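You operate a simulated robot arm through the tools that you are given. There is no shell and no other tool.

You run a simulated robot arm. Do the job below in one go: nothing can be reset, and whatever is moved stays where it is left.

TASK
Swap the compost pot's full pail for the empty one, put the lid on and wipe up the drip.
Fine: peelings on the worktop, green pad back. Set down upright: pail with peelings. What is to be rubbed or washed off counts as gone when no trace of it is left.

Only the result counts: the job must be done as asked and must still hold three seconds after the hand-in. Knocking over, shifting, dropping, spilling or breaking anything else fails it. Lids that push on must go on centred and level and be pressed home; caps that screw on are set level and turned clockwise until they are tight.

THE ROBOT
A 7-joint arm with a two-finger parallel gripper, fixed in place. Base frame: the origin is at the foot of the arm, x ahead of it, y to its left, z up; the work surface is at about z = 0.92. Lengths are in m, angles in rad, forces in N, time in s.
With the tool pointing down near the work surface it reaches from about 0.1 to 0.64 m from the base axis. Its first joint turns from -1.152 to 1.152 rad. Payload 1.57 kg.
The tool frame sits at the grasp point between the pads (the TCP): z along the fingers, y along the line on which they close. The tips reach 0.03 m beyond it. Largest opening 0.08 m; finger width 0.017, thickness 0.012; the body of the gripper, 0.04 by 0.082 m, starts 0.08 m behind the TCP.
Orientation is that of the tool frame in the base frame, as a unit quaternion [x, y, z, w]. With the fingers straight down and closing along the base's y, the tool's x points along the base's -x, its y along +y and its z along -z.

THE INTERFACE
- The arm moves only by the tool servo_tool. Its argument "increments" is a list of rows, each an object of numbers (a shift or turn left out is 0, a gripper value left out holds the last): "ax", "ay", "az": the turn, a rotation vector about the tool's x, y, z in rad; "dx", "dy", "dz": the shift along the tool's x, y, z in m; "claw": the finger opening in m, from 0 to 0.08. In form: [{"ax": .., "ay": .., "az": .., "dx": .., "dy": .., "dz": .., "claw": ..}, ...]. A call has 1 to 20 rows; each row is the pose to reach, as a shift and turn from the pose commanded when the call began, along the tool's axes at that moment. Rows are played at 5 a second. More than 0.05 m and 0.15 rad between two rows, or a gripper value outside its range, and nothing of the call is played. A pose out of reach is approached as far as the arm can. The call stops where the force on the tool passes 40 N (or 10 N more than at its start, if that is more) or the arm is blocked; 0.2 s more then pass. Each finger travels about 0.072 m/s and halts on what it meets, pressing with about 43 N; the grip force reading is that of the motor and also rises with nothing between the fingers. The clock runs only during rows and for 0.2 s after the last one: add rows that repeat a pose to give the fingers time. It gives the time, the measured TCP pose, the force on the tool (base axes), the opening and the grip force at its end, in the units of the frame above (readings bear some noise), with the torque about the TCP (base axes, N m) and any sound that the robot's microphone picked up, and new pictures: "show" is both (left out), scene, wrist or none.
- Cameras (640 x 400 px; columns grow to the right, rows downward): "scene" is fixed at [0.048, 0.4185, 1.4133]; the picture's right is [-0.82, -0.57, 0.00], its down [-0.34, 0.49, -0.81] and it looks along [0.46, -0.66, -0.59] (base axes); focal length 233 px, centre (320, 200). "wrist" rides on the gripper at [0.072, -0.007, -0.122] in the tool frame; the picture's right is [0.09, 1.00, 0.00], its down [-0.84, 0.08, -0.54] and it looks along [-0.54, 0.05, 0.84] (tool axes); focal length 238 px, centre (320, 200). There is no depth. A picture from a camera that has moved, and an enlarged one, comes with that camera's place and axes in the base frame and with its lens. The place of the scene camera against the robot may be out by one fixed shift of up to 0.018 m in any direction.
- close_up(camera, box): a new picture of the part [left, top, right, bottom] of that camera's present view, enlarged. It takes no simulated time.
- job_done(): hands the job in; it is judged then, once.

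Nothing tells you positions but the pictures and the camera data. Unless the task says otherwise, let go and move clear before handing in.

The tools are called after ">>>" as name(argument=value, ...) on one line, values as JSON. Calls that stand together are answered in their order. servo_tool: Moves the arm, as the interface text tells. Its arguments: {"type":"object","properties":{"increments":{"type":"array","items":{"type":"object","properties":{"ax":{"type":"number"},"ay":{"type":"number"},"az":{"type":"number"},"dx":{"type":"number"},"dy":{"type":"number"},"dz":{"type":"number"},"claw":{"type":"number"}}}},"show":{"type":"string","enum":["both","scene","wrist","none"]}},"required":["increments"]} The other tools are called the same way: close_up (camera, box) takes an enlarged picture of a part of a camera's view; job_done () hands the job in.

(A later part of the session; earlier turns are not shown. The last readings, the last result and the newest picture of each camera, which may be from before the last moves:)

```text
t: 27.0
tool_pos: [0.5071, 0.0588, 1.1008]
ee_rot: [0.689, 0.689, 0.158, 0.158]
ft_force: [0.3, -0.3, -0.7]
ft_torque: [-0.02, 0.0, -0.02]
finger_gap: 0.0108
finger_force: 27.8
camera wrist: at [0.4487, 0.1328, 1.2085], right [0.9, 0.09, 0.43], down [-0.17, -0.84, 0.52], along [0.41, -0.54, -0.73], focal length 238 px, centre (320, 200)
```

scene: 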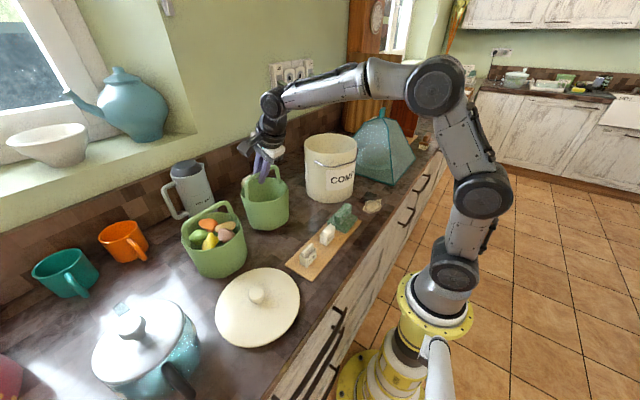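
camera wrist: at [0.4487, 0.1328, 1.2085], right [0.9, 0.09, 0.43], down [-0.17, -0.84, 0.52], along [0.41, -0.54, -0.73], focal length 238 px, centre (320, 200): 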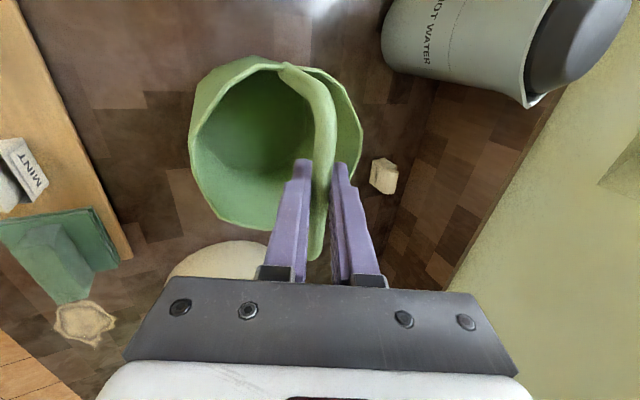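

The empty pail is held. I'll raise it and bring it over the pot centre at (0.449, -0.208).

>>> servo_tool(increments=[{"dy": 0.0041, "dz": -0.0314}, {"dx": -0.003, "dy": 0.008, "dz": -0.0739}, {"dx": -0.008, "dy": 0.0119, "dz": -0.1164}, {"dx": -0.015, "dy": 0.0158, "dz": -0.159}, {"dx": -0.028, "dy": 0.0176, "dz": -0.197}, {"dx": -0.05, "dy": 0.0186, "dz": -0.222}, {"dx": -0.085, "dy": 0.0171, "dz": -0.2305}, {"dx": -0.125, "dy": 0.018, "dz": -0.2323}, {"dx": -0.165, "dy": 0.0225, "dz": -0.2301}, {"dx": -0.205, "dy": 0.0297, "dz": -0.2267}, {"dx": -0.24, "dy": 0.0369, "dz": -0.2232}, {"dx": -0.26, "dy": 0.0414, "dz": -0.221}, {"dx": -0.2668, "dy": 0.0423, "dz": -0.2206}, {"dx": -0.2668, "dy": 0.0423, "dz": -0.2206}])

>>> close_up(camera="scene", box=[270, 30, 430, 210])

>>> close_up(camera="wrist", box=[130, 0, 400, 270])

```text
t: 30.0
tool_pos: [0.4472, -0.2068, 1.3168]
ee_rot: [0.69, 0.689, 0.158, 0.159]
ft_force: [-0.8, 0.5, -0.9]
ft_torque: [0.0, -0.02, 0.01]
finger_gap: 0.0105
finger_force: 28.4
camera wrist: at [0.3897, -0.1342, 1.425], right [0.9, 0.09, 0.43], down [-0.17, -0.84, 0.52], along [0.41, -0.54, -0.73], focal length 238 px, centre (320, 200)
```

scene: 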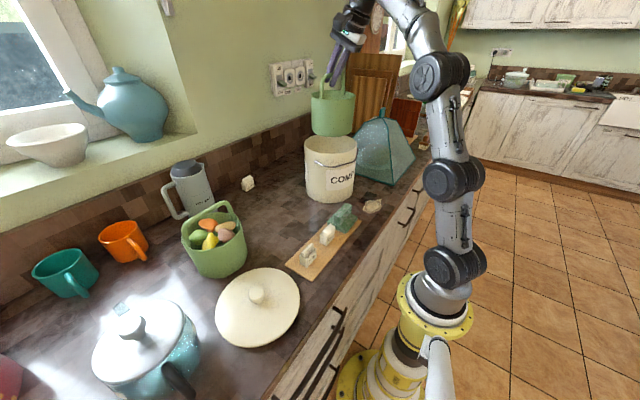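
wrist: 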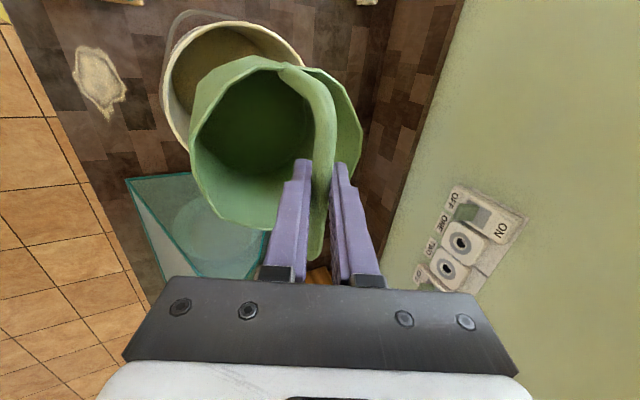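

```text
2.22 times, centred on (350, 120) of scene
camera zoom: at [0.0481, 0.4185, 1.4133], right [-0.82, -0.57, 0.0], down [-0.34, 0.49, -0.81], along [0.46, -0.66, -0.59], focal length 518 px, centre (253, 378)
```

zoom: 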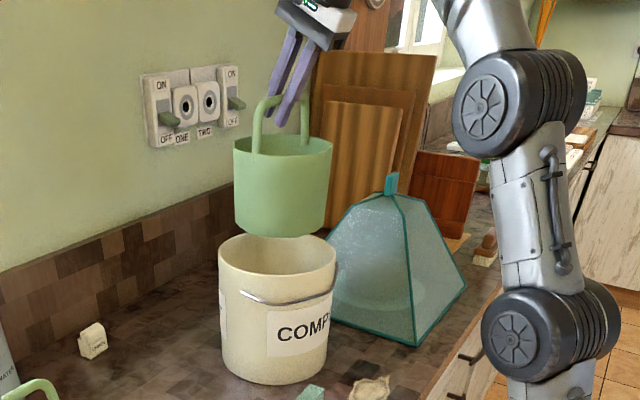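

```text
1.48 times, centred on (265, 135) of wrist
camera zoom: at [0.3897, -0.1342, 1.425], right [0.9, 0.09, 0.43], down [-0.17, -0.84, 0.52], along [0.41, -0.54, -0.73], focal length 353 px, centre (402, 296)
```

zoom: 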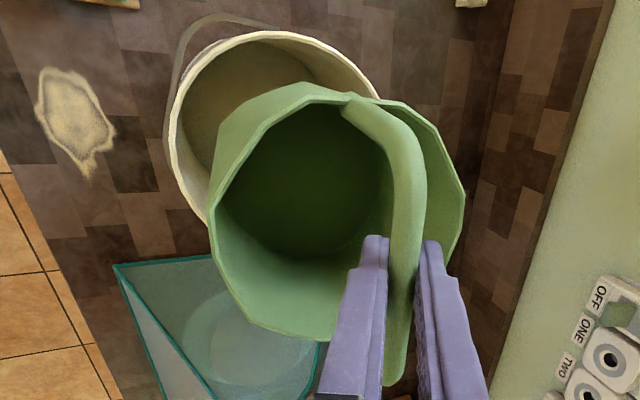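

The empty pail hangs over the pot in the same pose the full one had when it came out. I'll lower it, checking partway.

>>> servo_tool(increments=[{"dx": -0.0007, "dy": -0.0073, "dz": 0.0187}, {"dx": -0.0007, "dy": -0.0182, "dz": 0.0412}, {"dx": -0.0007, "dy": -0.0291, "dz": 0.0637}, {"dx": -0.0007, "dy": -0.04, "dz": 0.0862}, {"dx": -0.0007, "dy": -0.04, "dz": 0.0862}])

>>> close_up(camera="scene", box=[270, 50, 410, 210])

>>> close_up(camera="wrist", box=[130, 0, 400, 270])

```text
t: 31.2
tool_pos: [0.4501, -0.2073, 1.222]
ee_rot: [0.689, 0.69, 0.158, 0.158]
ft_force: [0.1, 0.4, -1.2]
ft_torque: [0.01, -0.03, 0.03]
finger_gap: 0.0109
finger_force: 28.9
camera wrist: at [0.3921, -0.1344, 1.3291], right [0.9, 0.09, 0.43], down [-0.17, -0.84, 0.52], along [0.41, -0.54, -0.73], focal length 238 px, centre (320, 200)
```

scene: 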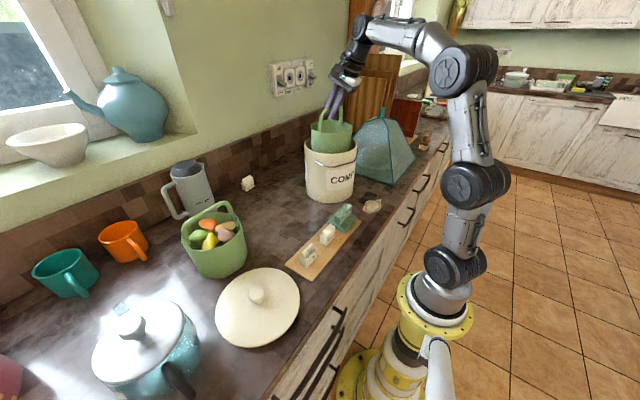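
wrist: 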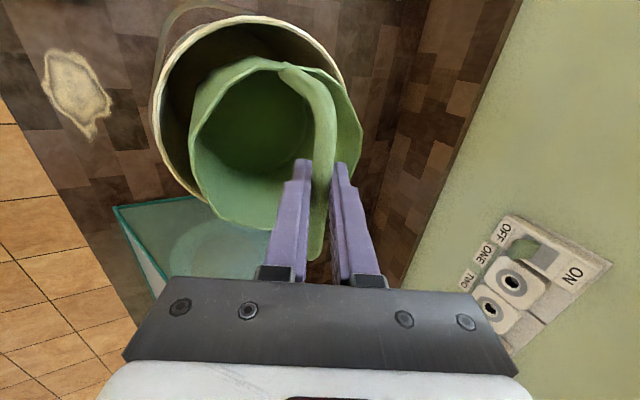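

```text
2.50 times, centred on (340, 130) of scene
camera zoom: at [0.0481, 0.4185, 1.4133], right [-0.82, -0.57, 0.0], down [-0.34, 0.49, -0.81], along [0.46, -0.66, -0.59], focal length 583 px, centre (270, 375)
```

zoom: 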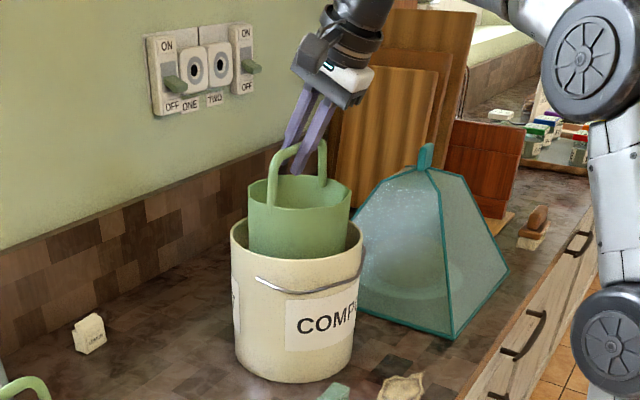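

```text
1.48 times, centred on (265, 135) of wrist
camera zoom: at [0.3921, -0.1344, 1.3291], right [0.9, 0.09, 0.43], down [-0.17, -0.84, 0.52], along [0.41, -0.54, -0.73], focal length 353 px, centre (402, 296)
```

zoom: 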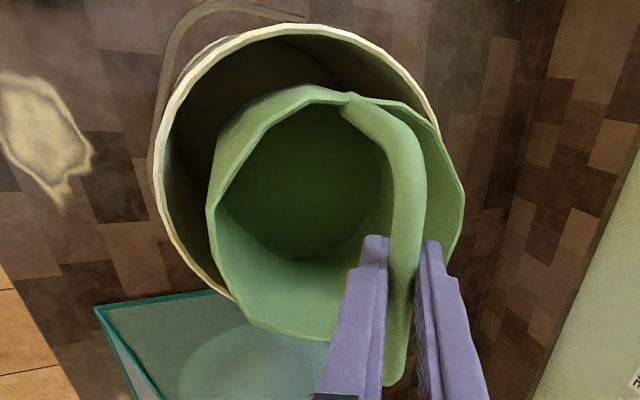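

It is going in centred with no contact forces. Continuing down to just above the pot floor.

>>> servo_tool(increments=[{"dy": -0.0087, "dz": 0.018}, {"dy": -0.0174, "dz": 0.036}, {"dy": -0.0261, "dz": 0.054}, {"dy": -0.0348, "dz": 0.072}, {"dy": -0.0435, "dz": 0.09}, {"dy": -0.0518, "dz": 0.107}, {"dy": -0.0518, "dz": 0.107}])

```text
t: 32.8
tool_pos: [0.4496, -0.2068, 1.1029]
ee_rot: [0.689, 0.689, 0.159, 0.158]
ft_force: [0.2, 0.4, -0.3]
ft_torque: [-0.02, -0.01, -0.02]
finger_gap: 0.0108
finger_force: 29.0
camera wrist: at [0.3918, -0.1341, 1.2102], right [0.9, 0.09, 0.43], down [-0.17, -0.84, 0.52], along [0.41, -0.54, -0.73], focal length 238 px, centre (320, 200)
```

scene: 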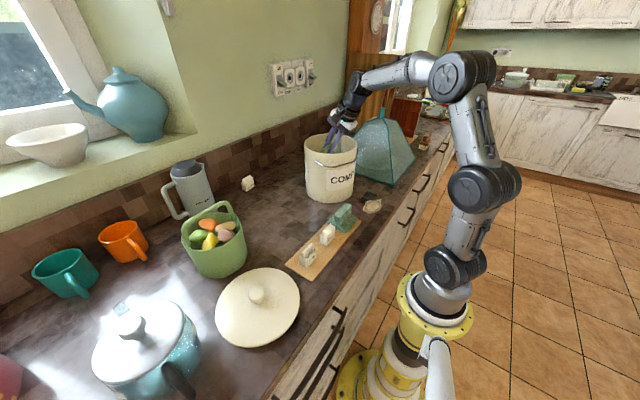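
wrist: 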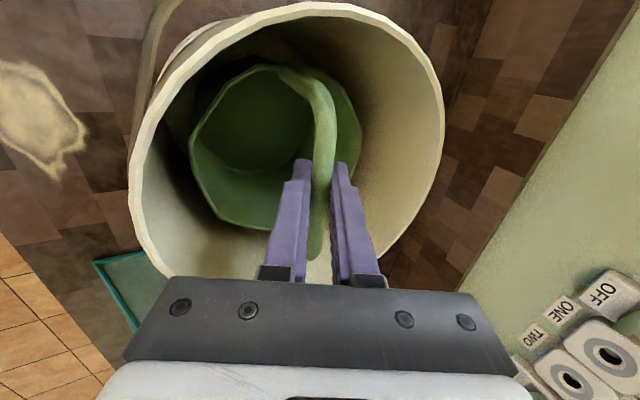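

>>> servo_tool(increments=[{"dy": -0.0017, "dz": 0.0036}, {"dy": -0.0035, "dz": 0.0072}, {"dy": -0.0044, "dz": 0.009}, {"dy": -0.0044, "dz": 0.009}], show="none")

```text
t: 33.8
tool_pos: [0.4497, -0.2065, 1.0934]
ee_rot: [0.69, 0.688, 0.159, 0.159]
ft_force: [-0.8, -1.0, -0.7]
ft_torque: [-0.01, -0.01, 0.0]
finger_gap: 0.0108
finger_force: 28.6
```

>>> servo_tool(increments=[{"dy": -0.0009, "dz": 0.0018}, {"dy": -0.0013, "dz": 0.0027}, {"dy": -0.0013, "dz": 0.0027}], show="none")

```text
t: 34.6
tool_pos: [0.4496, -0.2079, 1.0913]
ee_rot: [0.689, 0.689, 0.158, 0.159]
ft_force: [-1.6, 0.4, 5.6]
ft_torque: [0.21, -0.05, 0.03]
finger_gap: 0.0108
finger_force: 28.8
```

The pail is resting on the pot floor. I'll open, back out along the tool axis and check.

>>> servo_tool(increments=[{"claw": 0.014}, {"claw": 0.02}, {"claw": 0.04}, {"claw": 0.06}, {"claw": 0.06}, {"dz": -0.03, "claw": 0.06}, {"dz": -0.06}, {"dz": -0.09}, {"dz": -0.12}, {"dz": -0.15}, {"dz": -0.15}])

>>> close_up(camera="wrist", box=[170, 0, 440, 260])

>>> close_up(camera="scene", box=[270, 90, 410, 230])

```text
t: 37.0
tool_pos: [0.3841, -0.2081, 1.2269]
ee_rot: [0.69, 0.689, 0.158, 0.159]
ft_force: [0.4, 0.0, -0.5]
ft_torque: [-0.01, -0.02, 0.04]
finger_gap: 0.0598
finger_force: 0.1
camera wrist: at [0.3256, -0.1354, 1.3335], right [0.9, 0.09, 0.43], down [-0.17, -0.84, 0.52], along [0.41, -0.54, -0.74], focal length 238 px, centre (320, 200)
```

scene: 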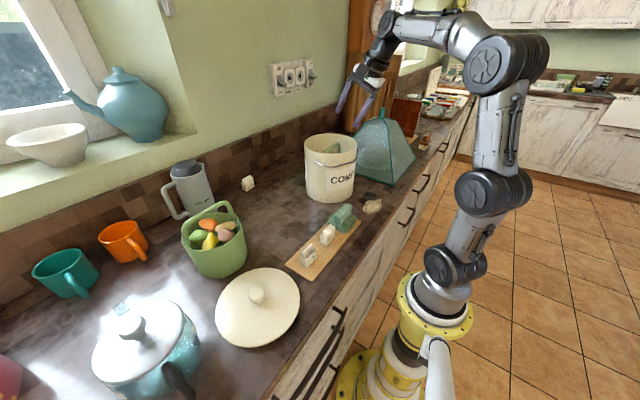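
wrist: 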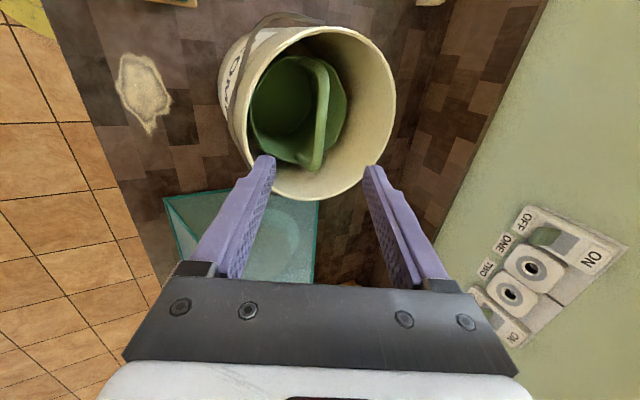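

```text
1.54 times, centred on (305, 130) of wrist
camera zoom: at [0.3256, -0.1354, 1.3335], right [0.9, 0.09, 0.43], down [-0.17, -0.84, 0.52], along [0.41, -0.54, -0.74], focal length 367 px, centre (343, 308)
```

zoom: 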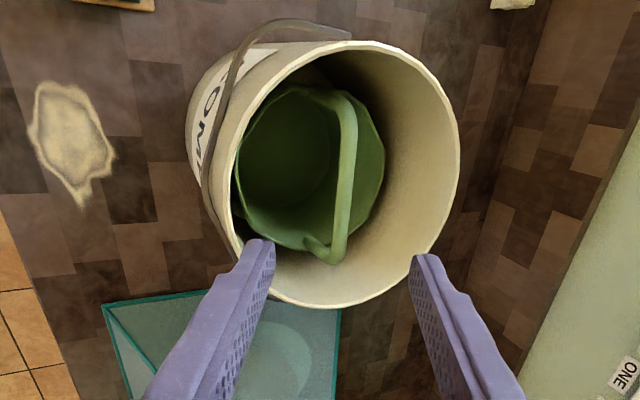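

```text
2.86 times, centred on (340, 160) of scene
camera zoom: at [0.048, 0.4185, 1.4133], right [-0.82, -0.57, 0.0], down [-0.34, 0.49, -0.81], along [0.46, -0.66, -0.59], focal length 666 px, centre (263, 314)
```

zoom: 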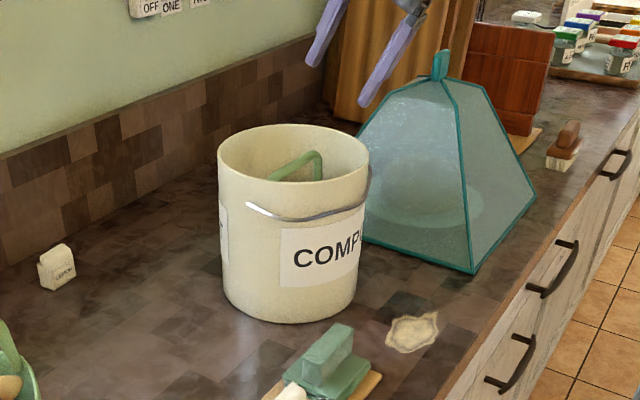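

The empty pail is in the pot, below the rim. Next is the lid: I'll bring the tool upright (fingers straight down) and move over the lid for a look.

>>> servo_tool(increments=[{"dx": 0.0343, "dy": -0.0062, "dz": 0.0031, "ax": 0.0324}, {"dx": 0.0686, "dy": -0.0124, "dz": 0.0062, "ax": 0.0648}, {"dx": 0.1029, "dy": -0.0186, "dz": 0.0093, "ax": 0.0972}, {"dx": 0.1371, "dy": -0.0247, "dz": 0.0125, "ax": 0.1296}, {"dx": 0.1714, "dy": -0.0309, "dz": 0.0156, "ax": 0.162}, {"dx": 0.2057, "dy": -0.0371, "dz": 0.0187, "ax": 0.1944}, {"dx": 0.24, "dy": -0.0433, "dz": 0.0218, "ax": 0.2268}, {"dx": 0.2743, "dy": -0.0495, "dz": 0.0249, "ax": 0.2592}, {"dx": 0.3086, "dy": -0.0557, "dz": 0.028, "ax": 0.2916}, {"dx": 0.3429, "dy": -0.0619, "dz": 0.0311, "ax": 0.324}, {"dx": 0.3771, "dy": -0.068, "dz": 0.0343, "ax": 0.3564}, {"dx": 0.4114, "dy": -0.0742, "dz": 0.0374, "ax": 0.3888}, {"dx": 0.4457, "dy": -0.0804, "dz": 0.0405, "ax": 0.4212}, {"dx": 0.48, "dy": -0.0866, "dz": 0.0436, "ax": 0.4536}, {"dx": 0.48, "dy": -0.0866, "dz": 0.0436, "ax": 0.4536}])

>>> close_up(camera="wrist", box=[170, 40, 470, 260])

```text
t: 40.2
tool_pos: [0.3258, 0.2738, 1.1497]
ee_rot: [0.708, 0.707, -0.001, -0.002]
ft_force: [0.1, 0.0, -0.6]
ft_torque: [0.0, 0.01, 0.0]
finger_gap: 0.06
finger_force: 0.1
camera wrist: at [0.32, 0.3464, 1.2721], right [1.0, 0.09, 0.0], down [0.08, -0.84, 0.54], along [0.05, -0.54, -0.84], focal length 238 px, centre (320, 200)
```

scene: 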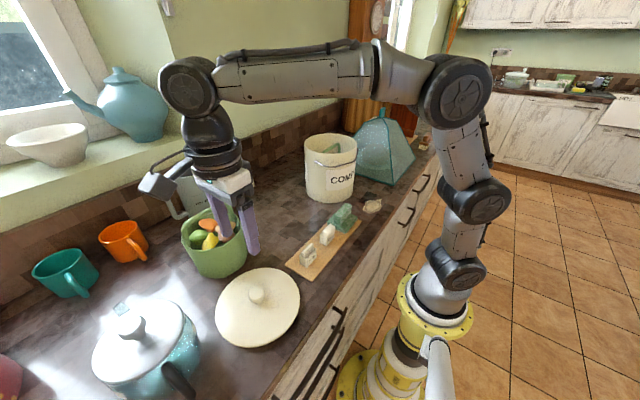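
wrist: 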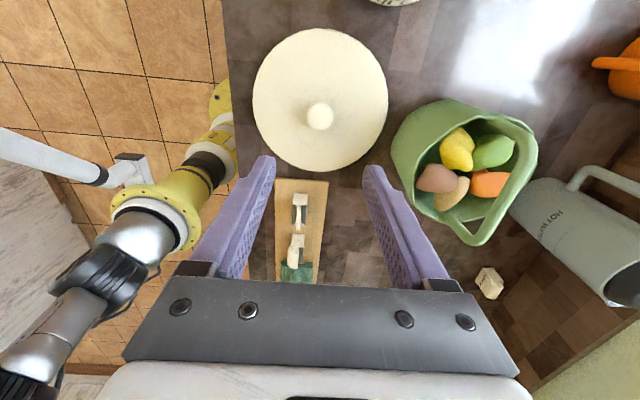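

```text
1.82 times, centred on (320, 150) of wrist
camera zoom: at [0.32, 0.3464, 1.2721], right [1.0, 0.09, 0.0], down [0.08, -0.84, 0.54], along [0.05, -0.54, -0.84], focal length 433 px, centre (320, 291)
```

zoom: 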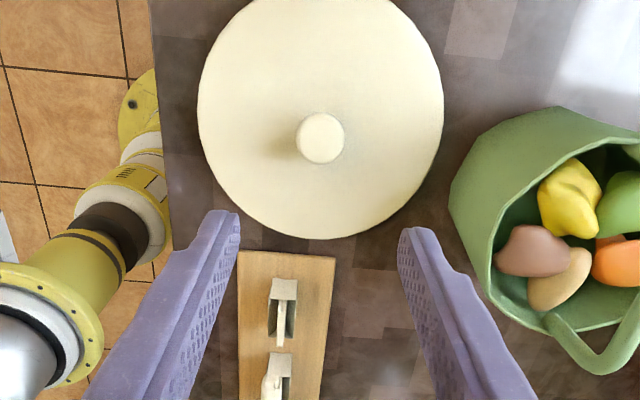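

The lid centre and its ball knob (about 35 mm across) sit at about (0.327, 0.2735). I'll check the knob's height from the side before descending.

>>> close_up(camera="scene", box=[205, 255, 315, 355])

>>> close_up(camera="scene", box=[180, 150, 300, 260])

```text
4.00 times, centred on (260, 305) of scene
camera zoom: at [0.048, 0.4185, 1.4133], right [-0.82, -0.57, 0.0], down [-0.34, 0.49, -0.81], along [0.46, -0.66, -0.59], focal length 933 px, centre (560, -220)
```

zoom: 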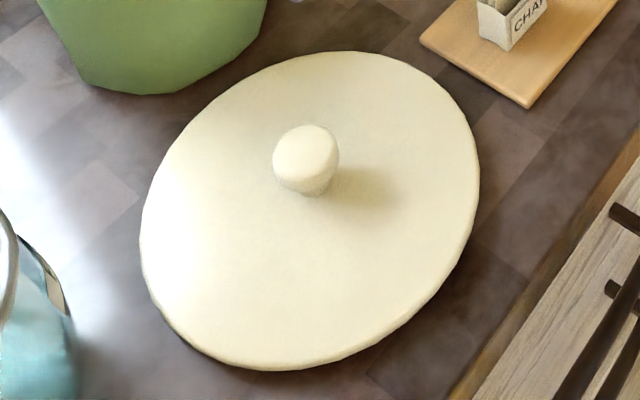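

```text
3.64 times, centred on (240, 205) of scene
camera zoom: at [0.048, 0.4185, 1.4133], right [-0.82, -0.57, 0.0], down [-0.34, 0.49, -0.81], along [0.46, -0.66, -0.59], focal length 848 px, centre (611, 182)
```

zoom: 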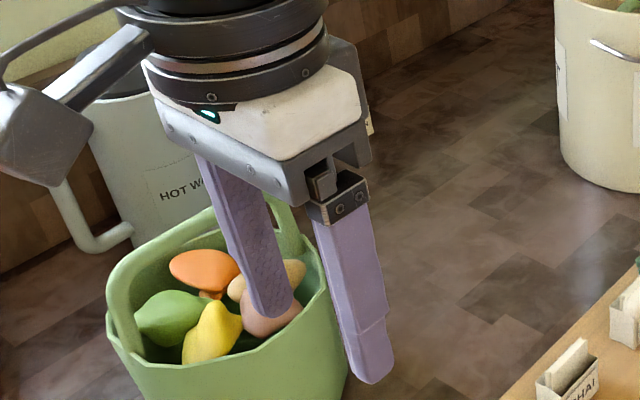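

The knob ball centre is at about z 0.966. The wrist camera would come close to the teapot on this side, so I'll turn the tool back 90° (camera toward the robot) before going down to the knob.

>>> servo_tool(increments=[{"az": -0.1428}, {"az": -0.2856}, {"az": -0.4284}, {"az": -0.5712}, {"az": -0.714}, {"az": -0.8568}, {"az": -0.9996}, {"az": -1.1424}, {"az": -1.2852}, {"az": -1.428}, {"az": -1.5708}, {"az": -1.5708}])

>>> close_up(camera="wrist", box=[170, 40, 470, 260])

```text
t: 42.8
tool_pos: [0.326, 0.2724, 1.1488]
ee_rot: [0.001, 1.0, 0.0, -0.001]
ft_force: [0.8, 1.0, -0.5]
ft_torque: [0.02, -0.03, 0.02]
finger_gap: 0.0599
finger_force: 0.0
camera wrist: at [0.2552, 0.2669, 1.2716], right [-0.09, 1.0, 0.0], down [0.84, 0.08, 0.54], along [0.54, 0.05, -0.84], focal length 238 px, centre (320, 200)
```

scene: 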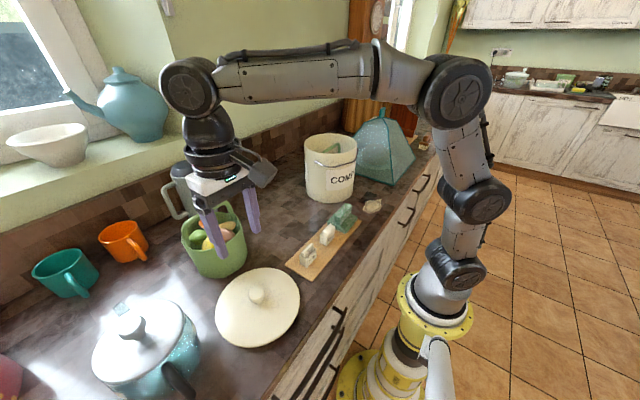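
wrist: 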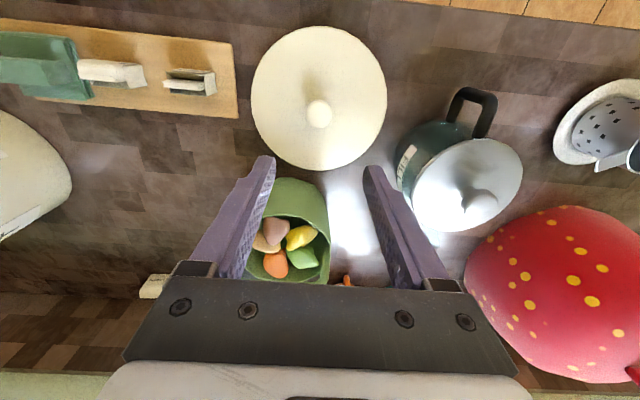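

```text
1.82 times, centred on (320, 150) of wrist
camera zoom: at [0.2552, 0.2669, 1.2716], right [-0.09, 1.0, 0.0], down [0.84, 0.08, 0.54], along [0.54, 0.05, -0.84], focal length 433 px, centre (320, 291)
```

zoom: 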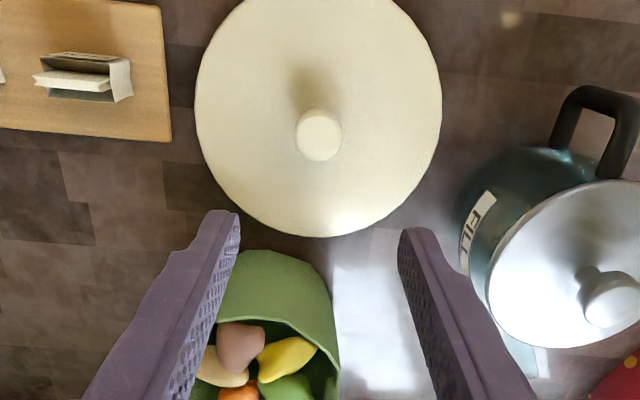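

The knob is right under the tool. Descending toward it.

>>> servo_tool(increments=[{"dz": 0.03}, {"dz": 0.07}, {"dz": 0.11}, {"dz": 0.14}, {"dz": 0.155}, {"dz": 0.165}, {"dz": 0.165}])

>>> close_up(camera="wrist", box=[200, 80, 440, 280])

>>> close_up(camera="scene", box=[190, 220, 330, 350])

```text
t: 44.4
tool_pos: [0.3248, 0.2741, 0.9835]
ee_rot: [0.001, 1.0, 0.0, -0.002]
ft_force: [-0.2, -0.5, -0.2]
ft_torque: [0.01, 0.0, 0.02]
finger_gap: 0.0602
finger_force: 0.1
camera wrist: at [0.2547, 0.267, 1.1064], right [-0.09, 1.0, 0.0], down [0.84, 0.08, 0.54], along [0.54, 0.05, -0.84], focal length 238 px, centre (320, 200)
```

scene: 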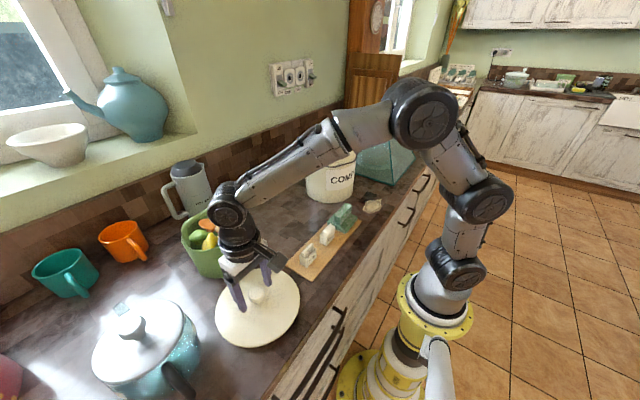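
wrist: 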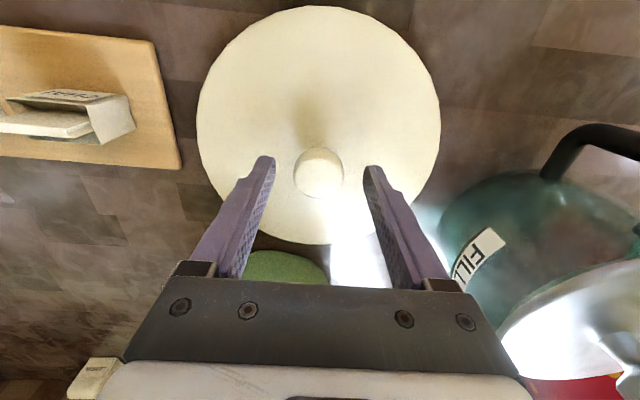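

```text
2.00 times, centred on (320, 180) of wrist
camera zoom: at [0.2547, 0.267, 1.1064], right [-0.09, 1.0, 0.0], down [0.84, 0.08, 0.54], along [0.54, 0.05, -0.84], focal length 477 px, centre (320, 240)
```

zoom: 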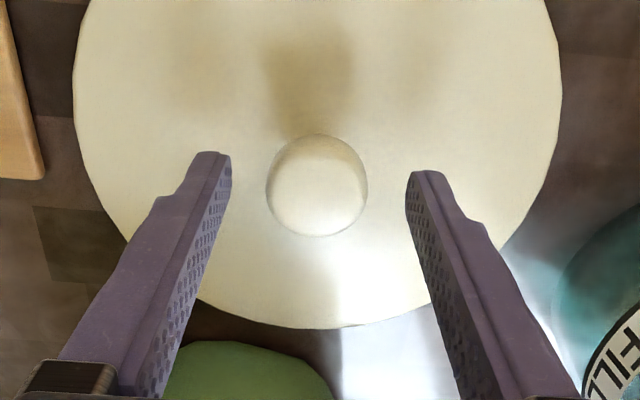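

```text
3.08 times, centred on (260, 285) of scene
camera zoom: at [0.048, 0.4185, 1.4133], right [-0.82, -0.57, 0.0], down [-0.34, 0.49, -0.81], along [0.46, -0.66, -0.59], focal length 718 px, centre (505, -62)
```

zoom: 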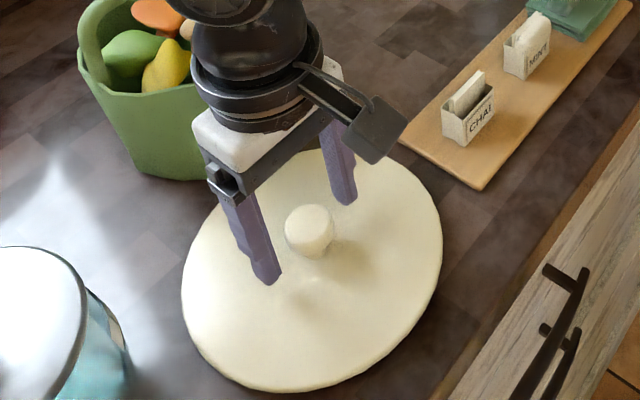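

The knob's centre is at about z 0.962, so I'll go 12 mm lower to get a good grip around it and then close.

>>> servo_tool(increments=[{"dz": 0.004}, {"dz": 0.008}, {"dz": 0.012}, {"dz": 0.012}], show="none")

```text
t: 45.4
tool_pos: [0.3255, 0.2724, 0.9729]
ee_rot: [0.001, 1.0, 0.0, -0.001]
ft_force: [-0.1, 0.7, -0.4]
ft_torque: [-0.01, -0.01, -0.03]
finger_gap: 0.0599
finger_force: 0.1
```

>>> servo_tool(increments=[{"claw": 0.05}, {"claw": 0.04}, {"claw": 0.03}, {"claw": 0.02}, {"claw": 0.0}, {"claw": 0.0}, {"claw": 0.0}])

>>> close_up(camera="wrist", box=[200, 80, 440, 280])

```text
t: 47.0
tool_pos: [0.3253, 0.273, 0.9718]
ee_rot: [0.001, 1.0, 0.001, 0.0]
ft_force: [0.0, 0.3, 0.8]
ft_torque: [-0.02, 0.02, -0.06]
finger_gap: 0.0321
finger_force: 40.7
camera wrist: at [0.2549, 0.2671, 1.0948], right [-0.09, 1.0, 0.0], down [0.84, 0.08, 0.54], along [0.54, 0.05, -0.84], focal length 238 px, centre (320, 200)
```

scene: 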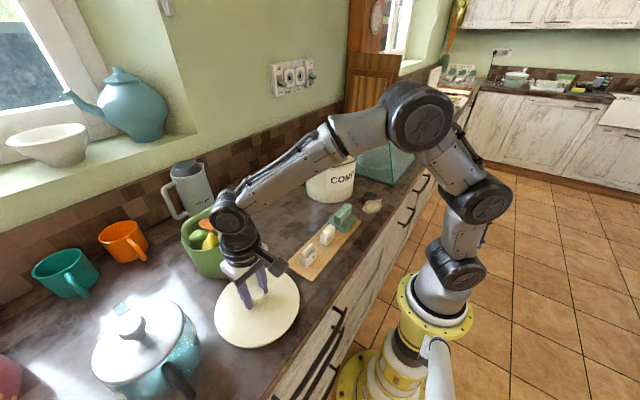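
wrist: 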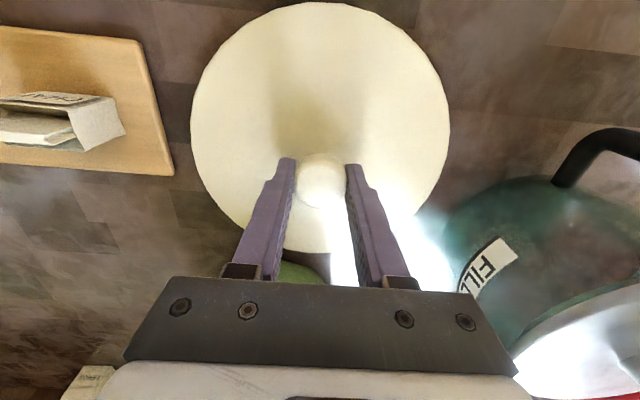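

```text
2.00 times, centred on (320, 180) of wrist
camera zoom: at [0.2549, 0.2671, 1.0948], right [-0.09, 1.0, 0.0], down [0.84, 0.08, 0.54], along [0.54, 0.05, -0.84], focal length 477 px, centre (320, 240)
```

zoom: 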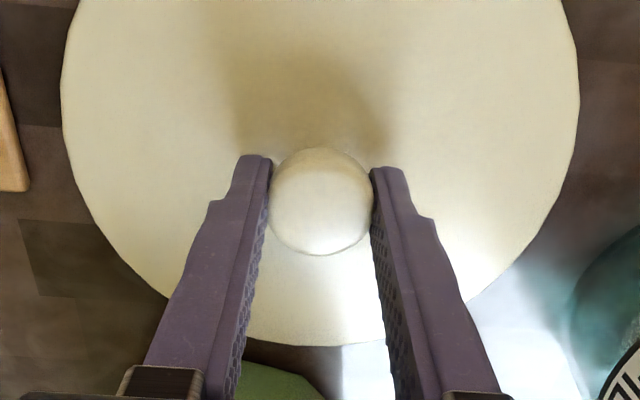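

The knob is gripped at 32 mm. I'll lift the lid a little and check that it stays level.

>>> servo_tool(increments=[{"dz": -0.005}, {"dz": -0.015}, {"dz": -0.03}, {"dz": -0.05}, {"dz": -0.05}])

>>> close_up(camera="scene", box=[190, 200, 330, 350])

>>> close_up(camera="wrist", box=[180, 0, 460, 260])

```text
t: 48.2
tool_pos: [0.3259, 0.2731, 1.0221]
ee_rot: [0.001, 1.0, -0.001, -0.001]
ft_force: [0.8, -0.4, -2.9]
ft_torque: [0.01, 0.0, 0.03]
finger_gap: 0.0318
finger_force: 40.3
camera wrist: at [0.2553, 0.267, 1.1454], right [-0.09, 1.0, 0.0], down [0.84, 0.08, 0.54], along [0.54, 0.05, -0.84], focal length 238 px, centre (320, 200)
```

scene: 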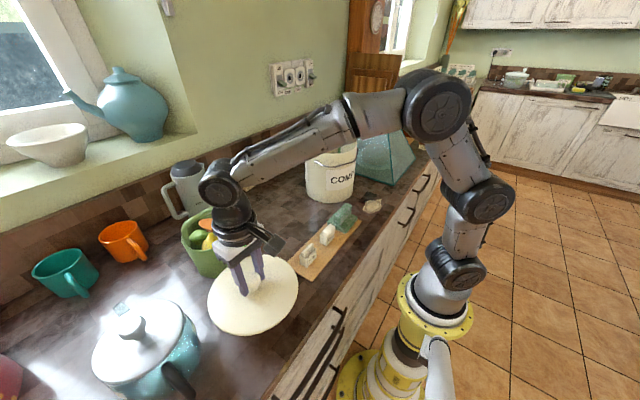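
wrist: 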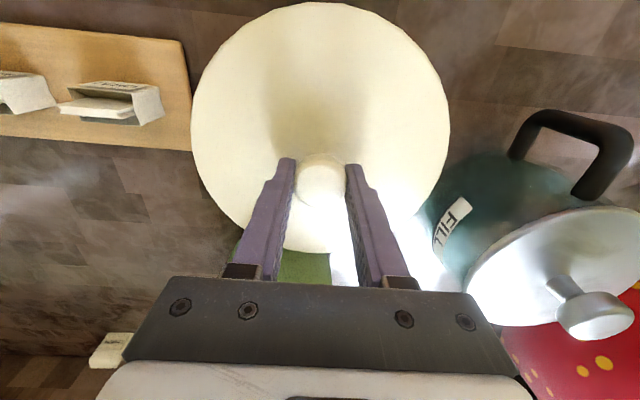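

```text
2.67 times, centred on (260, 275) of scene
camera zoom: at [0.0481, 0.4185, 1.4133], right [-0.82, -0.57, 0.0], down [-0.34, 0.49, -0.81], along [0.46, -0.66, -0.59], focal length 622 px, centre (480, 0)
```

zoom: 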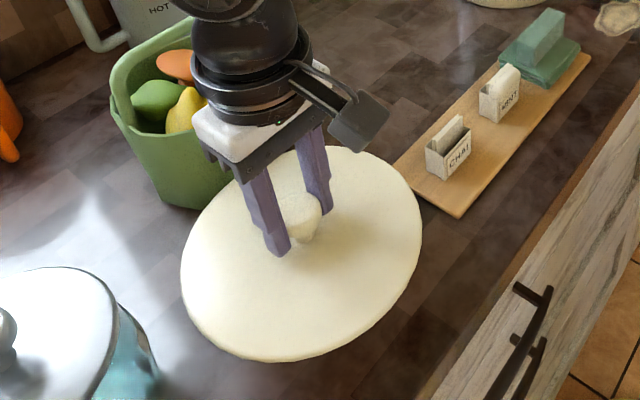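

```text
1.54 times, centred on (320, 130) of wrist
camera zoom: at [0.2553, 0.267, 1.1454], right [-0.09, 1.0, 0.0], down [0.84, 0.08, 0.54], along [0.54, 0.05, -0.84], focal length 367 px, centre (320, 308)
```

zoom: 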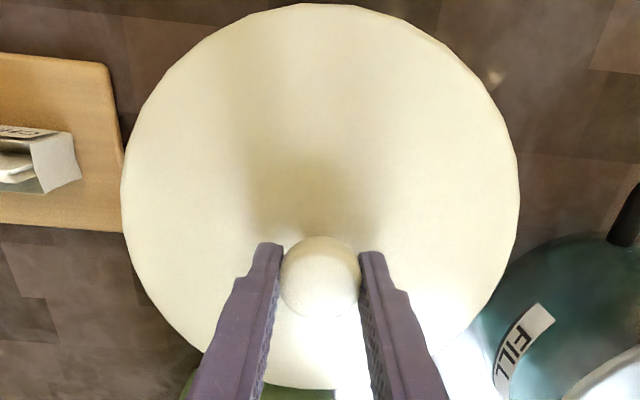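

The lid came up level and rigid in the grip (2.9 N). I'll raise it further and carry it over the pot.

>>> servo_tool(increments=[{"dz": -0.03}, {"dz": -0.07}, {"dz": -0.11}, {"dz": -0.145}, {"dz": -0.165, "dx": -0.005, "dy": -0.02}, {"dz": -0.168, "dx": -0.015, "dy": -0.06}, {"dz": -0.168, "dx": -0.025, "dy": -0.1}, {"dz": -0.168, "dx": -0.035, "dy": -0.14}, {"dz": -0.168, "dx": -0.045, "dy": -0.18}, {"dz": -0.168, "dx": -0.055, "dy": -0.22}, {"dz": -0.168, "dx": -0.065, "dy": -0.26}, {"dz": -0.168, "dx": -0.075, "dy": -0.3}, {"dz": -0.168, "dx": -0.085, "dy": -0.34}, {"dz": -0.168, "dx": -0.095, "dy": -0.38}, {"dz": -0.168, "dx": -0.105, "dy": -0.42}, {"dz": -0.168, "dx": -0.113, "dy": -0.455}, {"dz": -0.168, "dx": -0.121, "dy": -0.482}, {"dz": -0.168, "dx": -0.121, "dy": -0.482}])

>>> close_up(camera="scene", box=[260, 40, 420, 220])

>>> close_up(camera="wrist", box=[160, 0, 480, 260])

```text
t: 52.0
tool_pos: [0.4471, -0.2105, 1.189]
ee_rot: [-0.001, 1.0, 0.0, -0.001]
ft_force: [-0.5, 0.6, -1.6]
ft_torque: [0.0, -0.01, -0.02]
finger_gap: 0.0317
finger_force: 40.6
camera wrist: at [0.3768, -0.216, 1.3123], right [-0.09, 1.0, 0.0], down [0.84, 0.08, 0.54], along [0.54, 0.05, -0.84], focal length 238 px, centre (320, 200)
```

scene: 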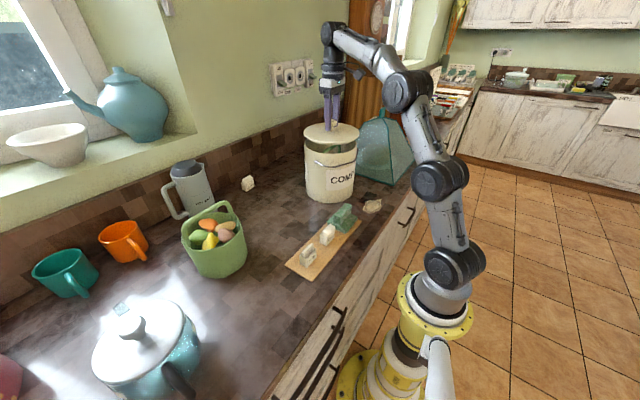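
wrist: 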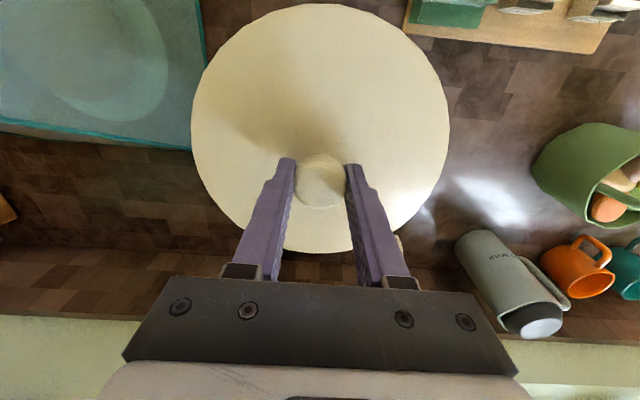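

```text
2.22 times, centred on (340, 130) of scene
camera zoom: at [0.0481, 0.4185, 1.4133], right [-0.82, -0.57, 0.0], down [-0.34, 0.49, -0.81], along [0.46, -0.66, -0.59], focal length 518 px, centre (276, 356)
```

zoom: 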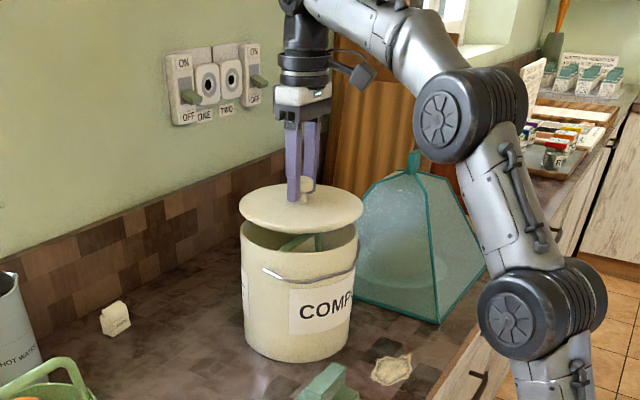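

```text
1.54 times, centred on (320, 130) of wrist
camera zoom: at [0.3768, -0.216, 1.3123], right [-0.09, 1.0, 0.0], down [0.84, 0.08, 0.54], along [0.54, 0.05, -0.84], focal length 367 px, centre (320, 308)
```

zoom: 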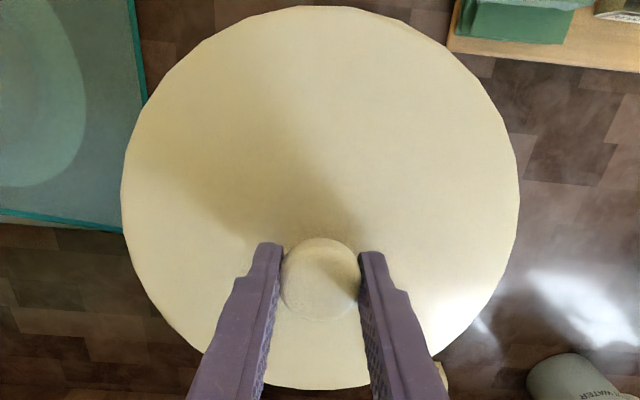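

The lid hovers over the pot about 27 mm above the rim. I'll zoom in to compare the lid and pot edges for centring.

>>> close_up(camera="scene", box=[295, 110, 370, 165])

>>> close_up(camera="scene", box=[295, 150, 370, 210])

```text
7.27 times, centred on (332, 138) of scene
camera zoom: at [0.0481, 0.4185, 1.4133], right [-0.82, -0.57, 0.0], down [-0.34, 0.49, -0.81], along [0.46, -0.66, -0.59], focal length 1697 px, centre (229, 654)
```

zoom: 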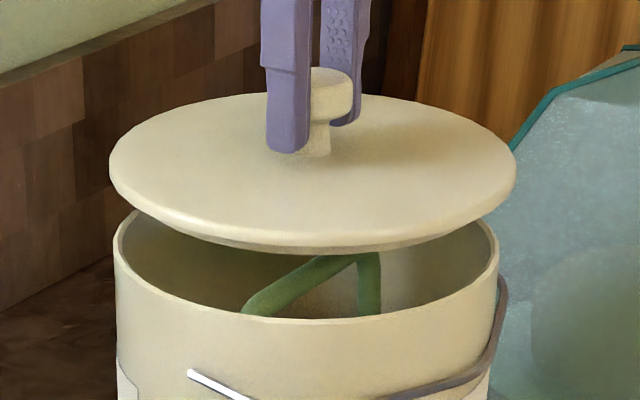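

```text
6.67 times, centred on (332, 180) of scene
camera zoom: at [0.0481, 0.4185, 1.4133], right [-0.82, -0.57, 0.0], down [-0.34, 0.49, -0.81], along [0.46, -0.66, -0.59], focal length 1555 px, centre (237, 333)
```

zoom: 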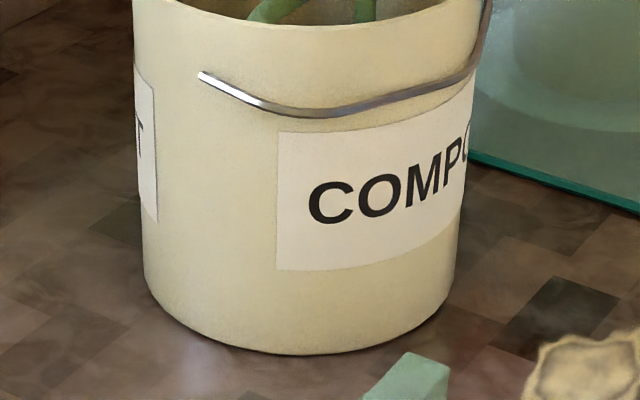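

The lid has a plug ring beneath that must enter the pot mouth. I'll lower to just above the rim and compare edges again.

>>> servo_tool(increments=[{"dz": 0.006}, {"dz": 0.012}, {"dz": 0.016}, {"dz": 0.016}])

>>> close_up(camera="scene", box=[295, 110, 370, 165])

>>> close_up(camera="wrist", box=[180, 0, 460, 180])

```text
t: 53.0
tool_pos: [0.4465, -0.2099, 1.1746]
ee_rot: [0.001, 1.0, 0.0, -0.001]
ft_force: [0.2, -0.3, -2.5]
ft_torque: [0.02, 0.0, -0.03]
finger_gap: 0.032
finger_force: 40.5
camera wrist: at [0.3762, -0.2155, 1.2961], right [-0.09, 1.0, 0.0], down [0.84, 0.08, 0.54], along [0.54, 0.05, -0.84], focal length 238 px, centre (320, 200)
```

scene: 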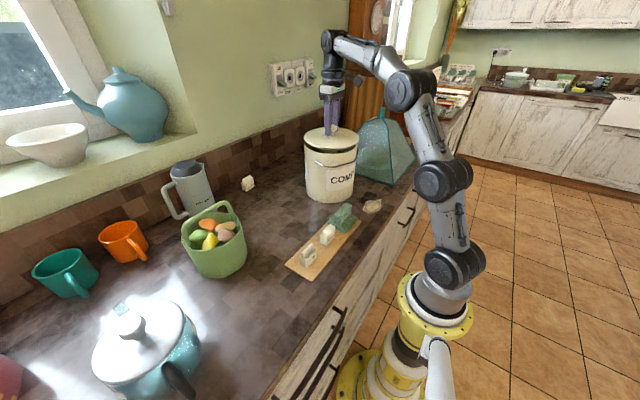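
wrist: 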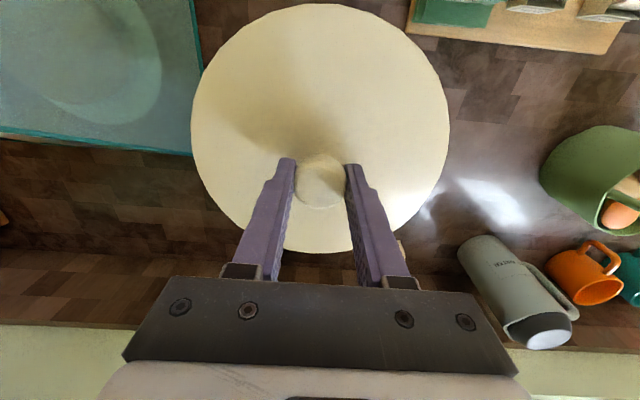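

```text
7.27 times, centred on (332, 138) of scene
camera zoom: at [0.0481, 0.4185, 1.4133], right [-0.82, -0.57, 0.0], down [-0.34, 0.49, -0.81], along [0.46, -0.66, -0.59], focal length 1697 px, centre (229, 654)
```

zoom: 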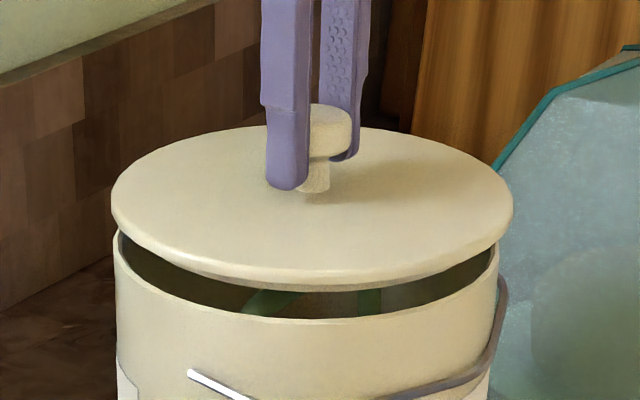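

```text
2.22 times, centred on (320, 90) of wrist
camera zoom: at [0.3762, -0.2155, 1.2961], right [-0.09, 1.0, 0.0], down [0.84, 0.08, 0.54], along [0.54, 0.05, -0.84], focal length 530 px, centre (320, 444)
```

zoom: 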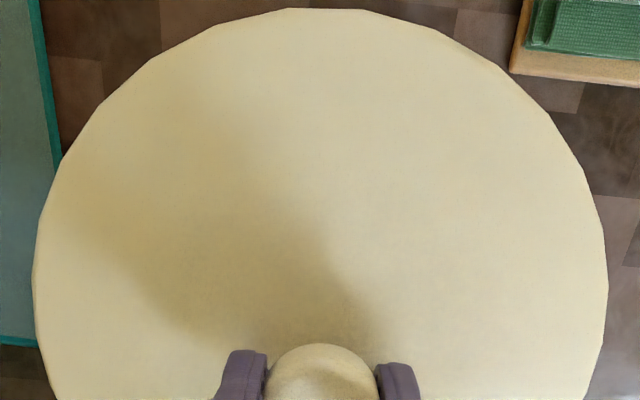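

In the scene view the lid sits about 2.5 mm too far to the right (overhang 2 px left, 16 px right). I'll shift it slightly and lower a bit more.

>>> servo_tool(increments=[{"dx": -0.0012, "dy": 0.002}, {"dx": -0.0012, "dy": 0.002, "dz": 0.003}, {"dx": -0.0012, "dy": 0.002, "dz": 0.006}, {"dx": -0.0012, "dy": 0.002, "dz": 0.006}])

>>> close_up(camera="scene", box=[295, 110, 370, 165])

```text
t: 54.0
tool_pos: [0.4469, -0.2075, 1.1675]
ee_rot: [-0.001, 1.0, 0.0, -0.001]
ft_force: [0.6, -0.7, -3.1]
ft_torque: [-0.01, 0.02, -0.03]
finger_gap: 0.0316
finger_force: 40.4
camera wrist: at [0.377, -0.2131, 1.2897], right [-0.09, 1.0, 0.0], down [0.84, 0.08, 0.54], along [0.54, 0.05, -0.84], focal length 238 px, centre (320, 200)
```

scene: 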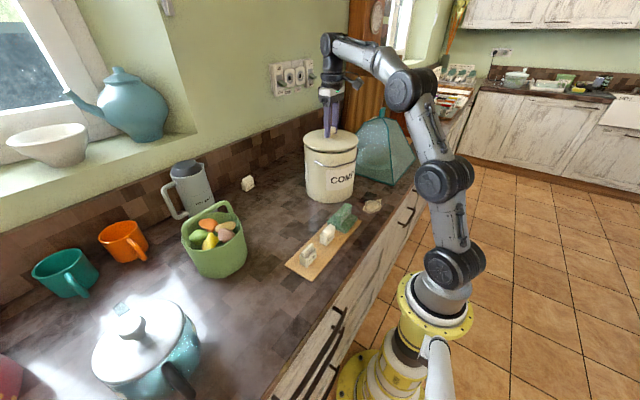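
wrist: 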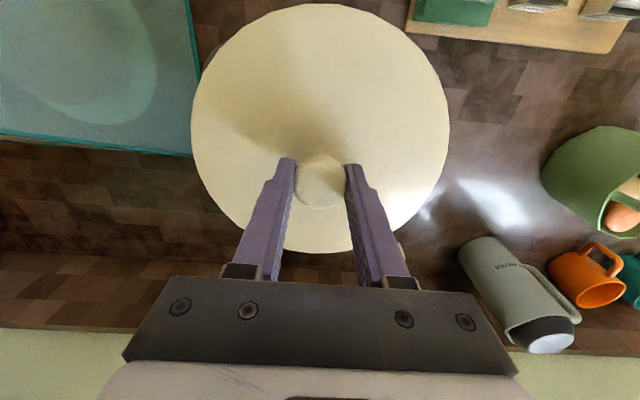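

```text
7.27 times, centred on (332, 138) of scene
camera zoom: at [0.0481, 0.4185, 1.4133], right [-0.82, -0.57, 0.0], down [-0.34, 0.49, -0.81], along [0.46, -0.66, -0.59], focal length 1697 px, centre (229, 654)
```

zoom: 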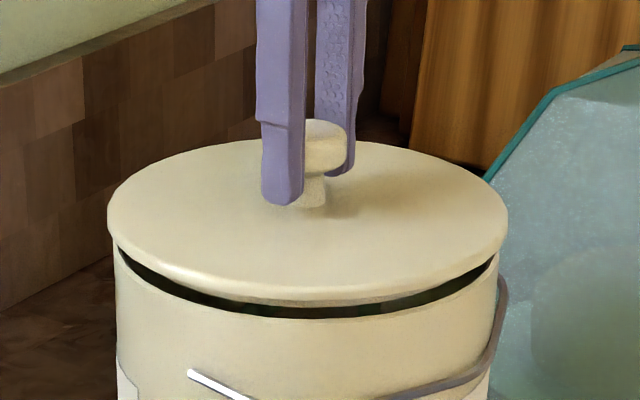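

Lateral centring now looks even (8 px left, 11 px right). Lowering in small steps while watching force and torque.

>>> servo_tool(increments=[{"dz": 0.002}, {"dz": 0.004}, {"dz": 0.004}], show="none")

>>> close_up(camera="scene", box=[295, 110, 370, 165])

```text
t: 54.8
tool_pos: [0.4475, -0.2075, 1.1635]
ee_rot: [0.0, 1.0, -0.001, -0.001]
ft_force: [-0.1, -0.8, -1.8]
ft_torque: [-0.04, 0.01, 0.0]
finger_gap: 0.0317
finger_force: 40.8
```

```text
7.27 times, centred on (332, 138) of scene
camera zoom: at [0.0481, 0.4185, 1.4133], right [-0.82, -0.57, 0.0], down [-0.34, 0.49, -0.81], along [0.46, -0.66, -0.59], focal length 1697 px, centre (229, 654)
```

zoom: 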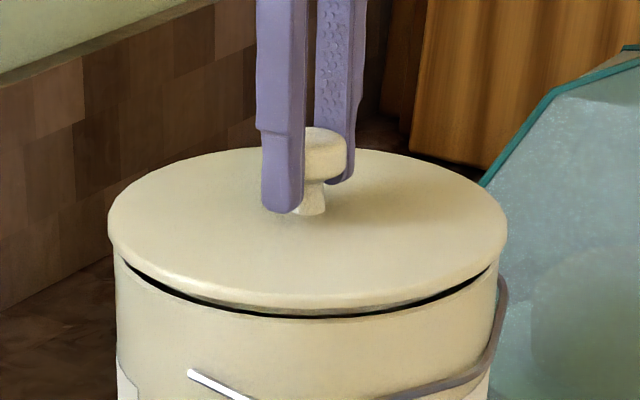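

>>> servo_tool(increments=[{"dz": 0.0015}, {"dz": 0.003}, {"dz": 0.003}], show="none")

>>> close_up(camera="scene", box=[295, 110, 370, 165])

```text
t: 55.6
tool_pos: [0.4474, -0.2069, 1.1599]
ee_rot: [0.001, 1.0, 0.0, -0.001]
ft_force: [-0.4, 0.4, -3.2]
ft_torque: [-0.02, -0.01, -0.01]
finger_gap: 0.0317
finger_force: 40.8
```

```text
7.27 times, centred on (332, 138) of scene
camera zoom: at [0.0481, 0.4185, 1.4133], right [-0.82, -0.57, 0.0], down [-0.34, 0.49, -0.81], along [0.46, -0.66, -0.59], focal length 1697 px, centre (229, 654)
```

zoom: 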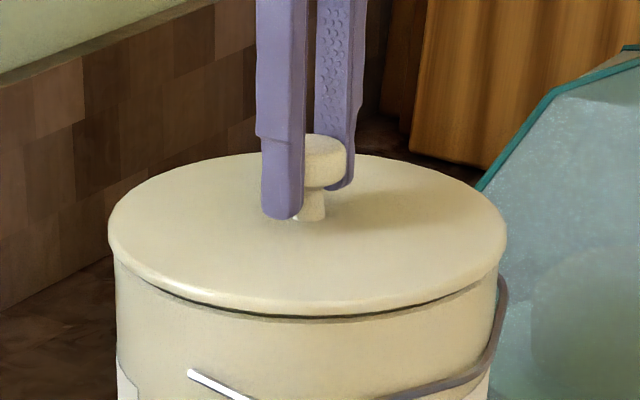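

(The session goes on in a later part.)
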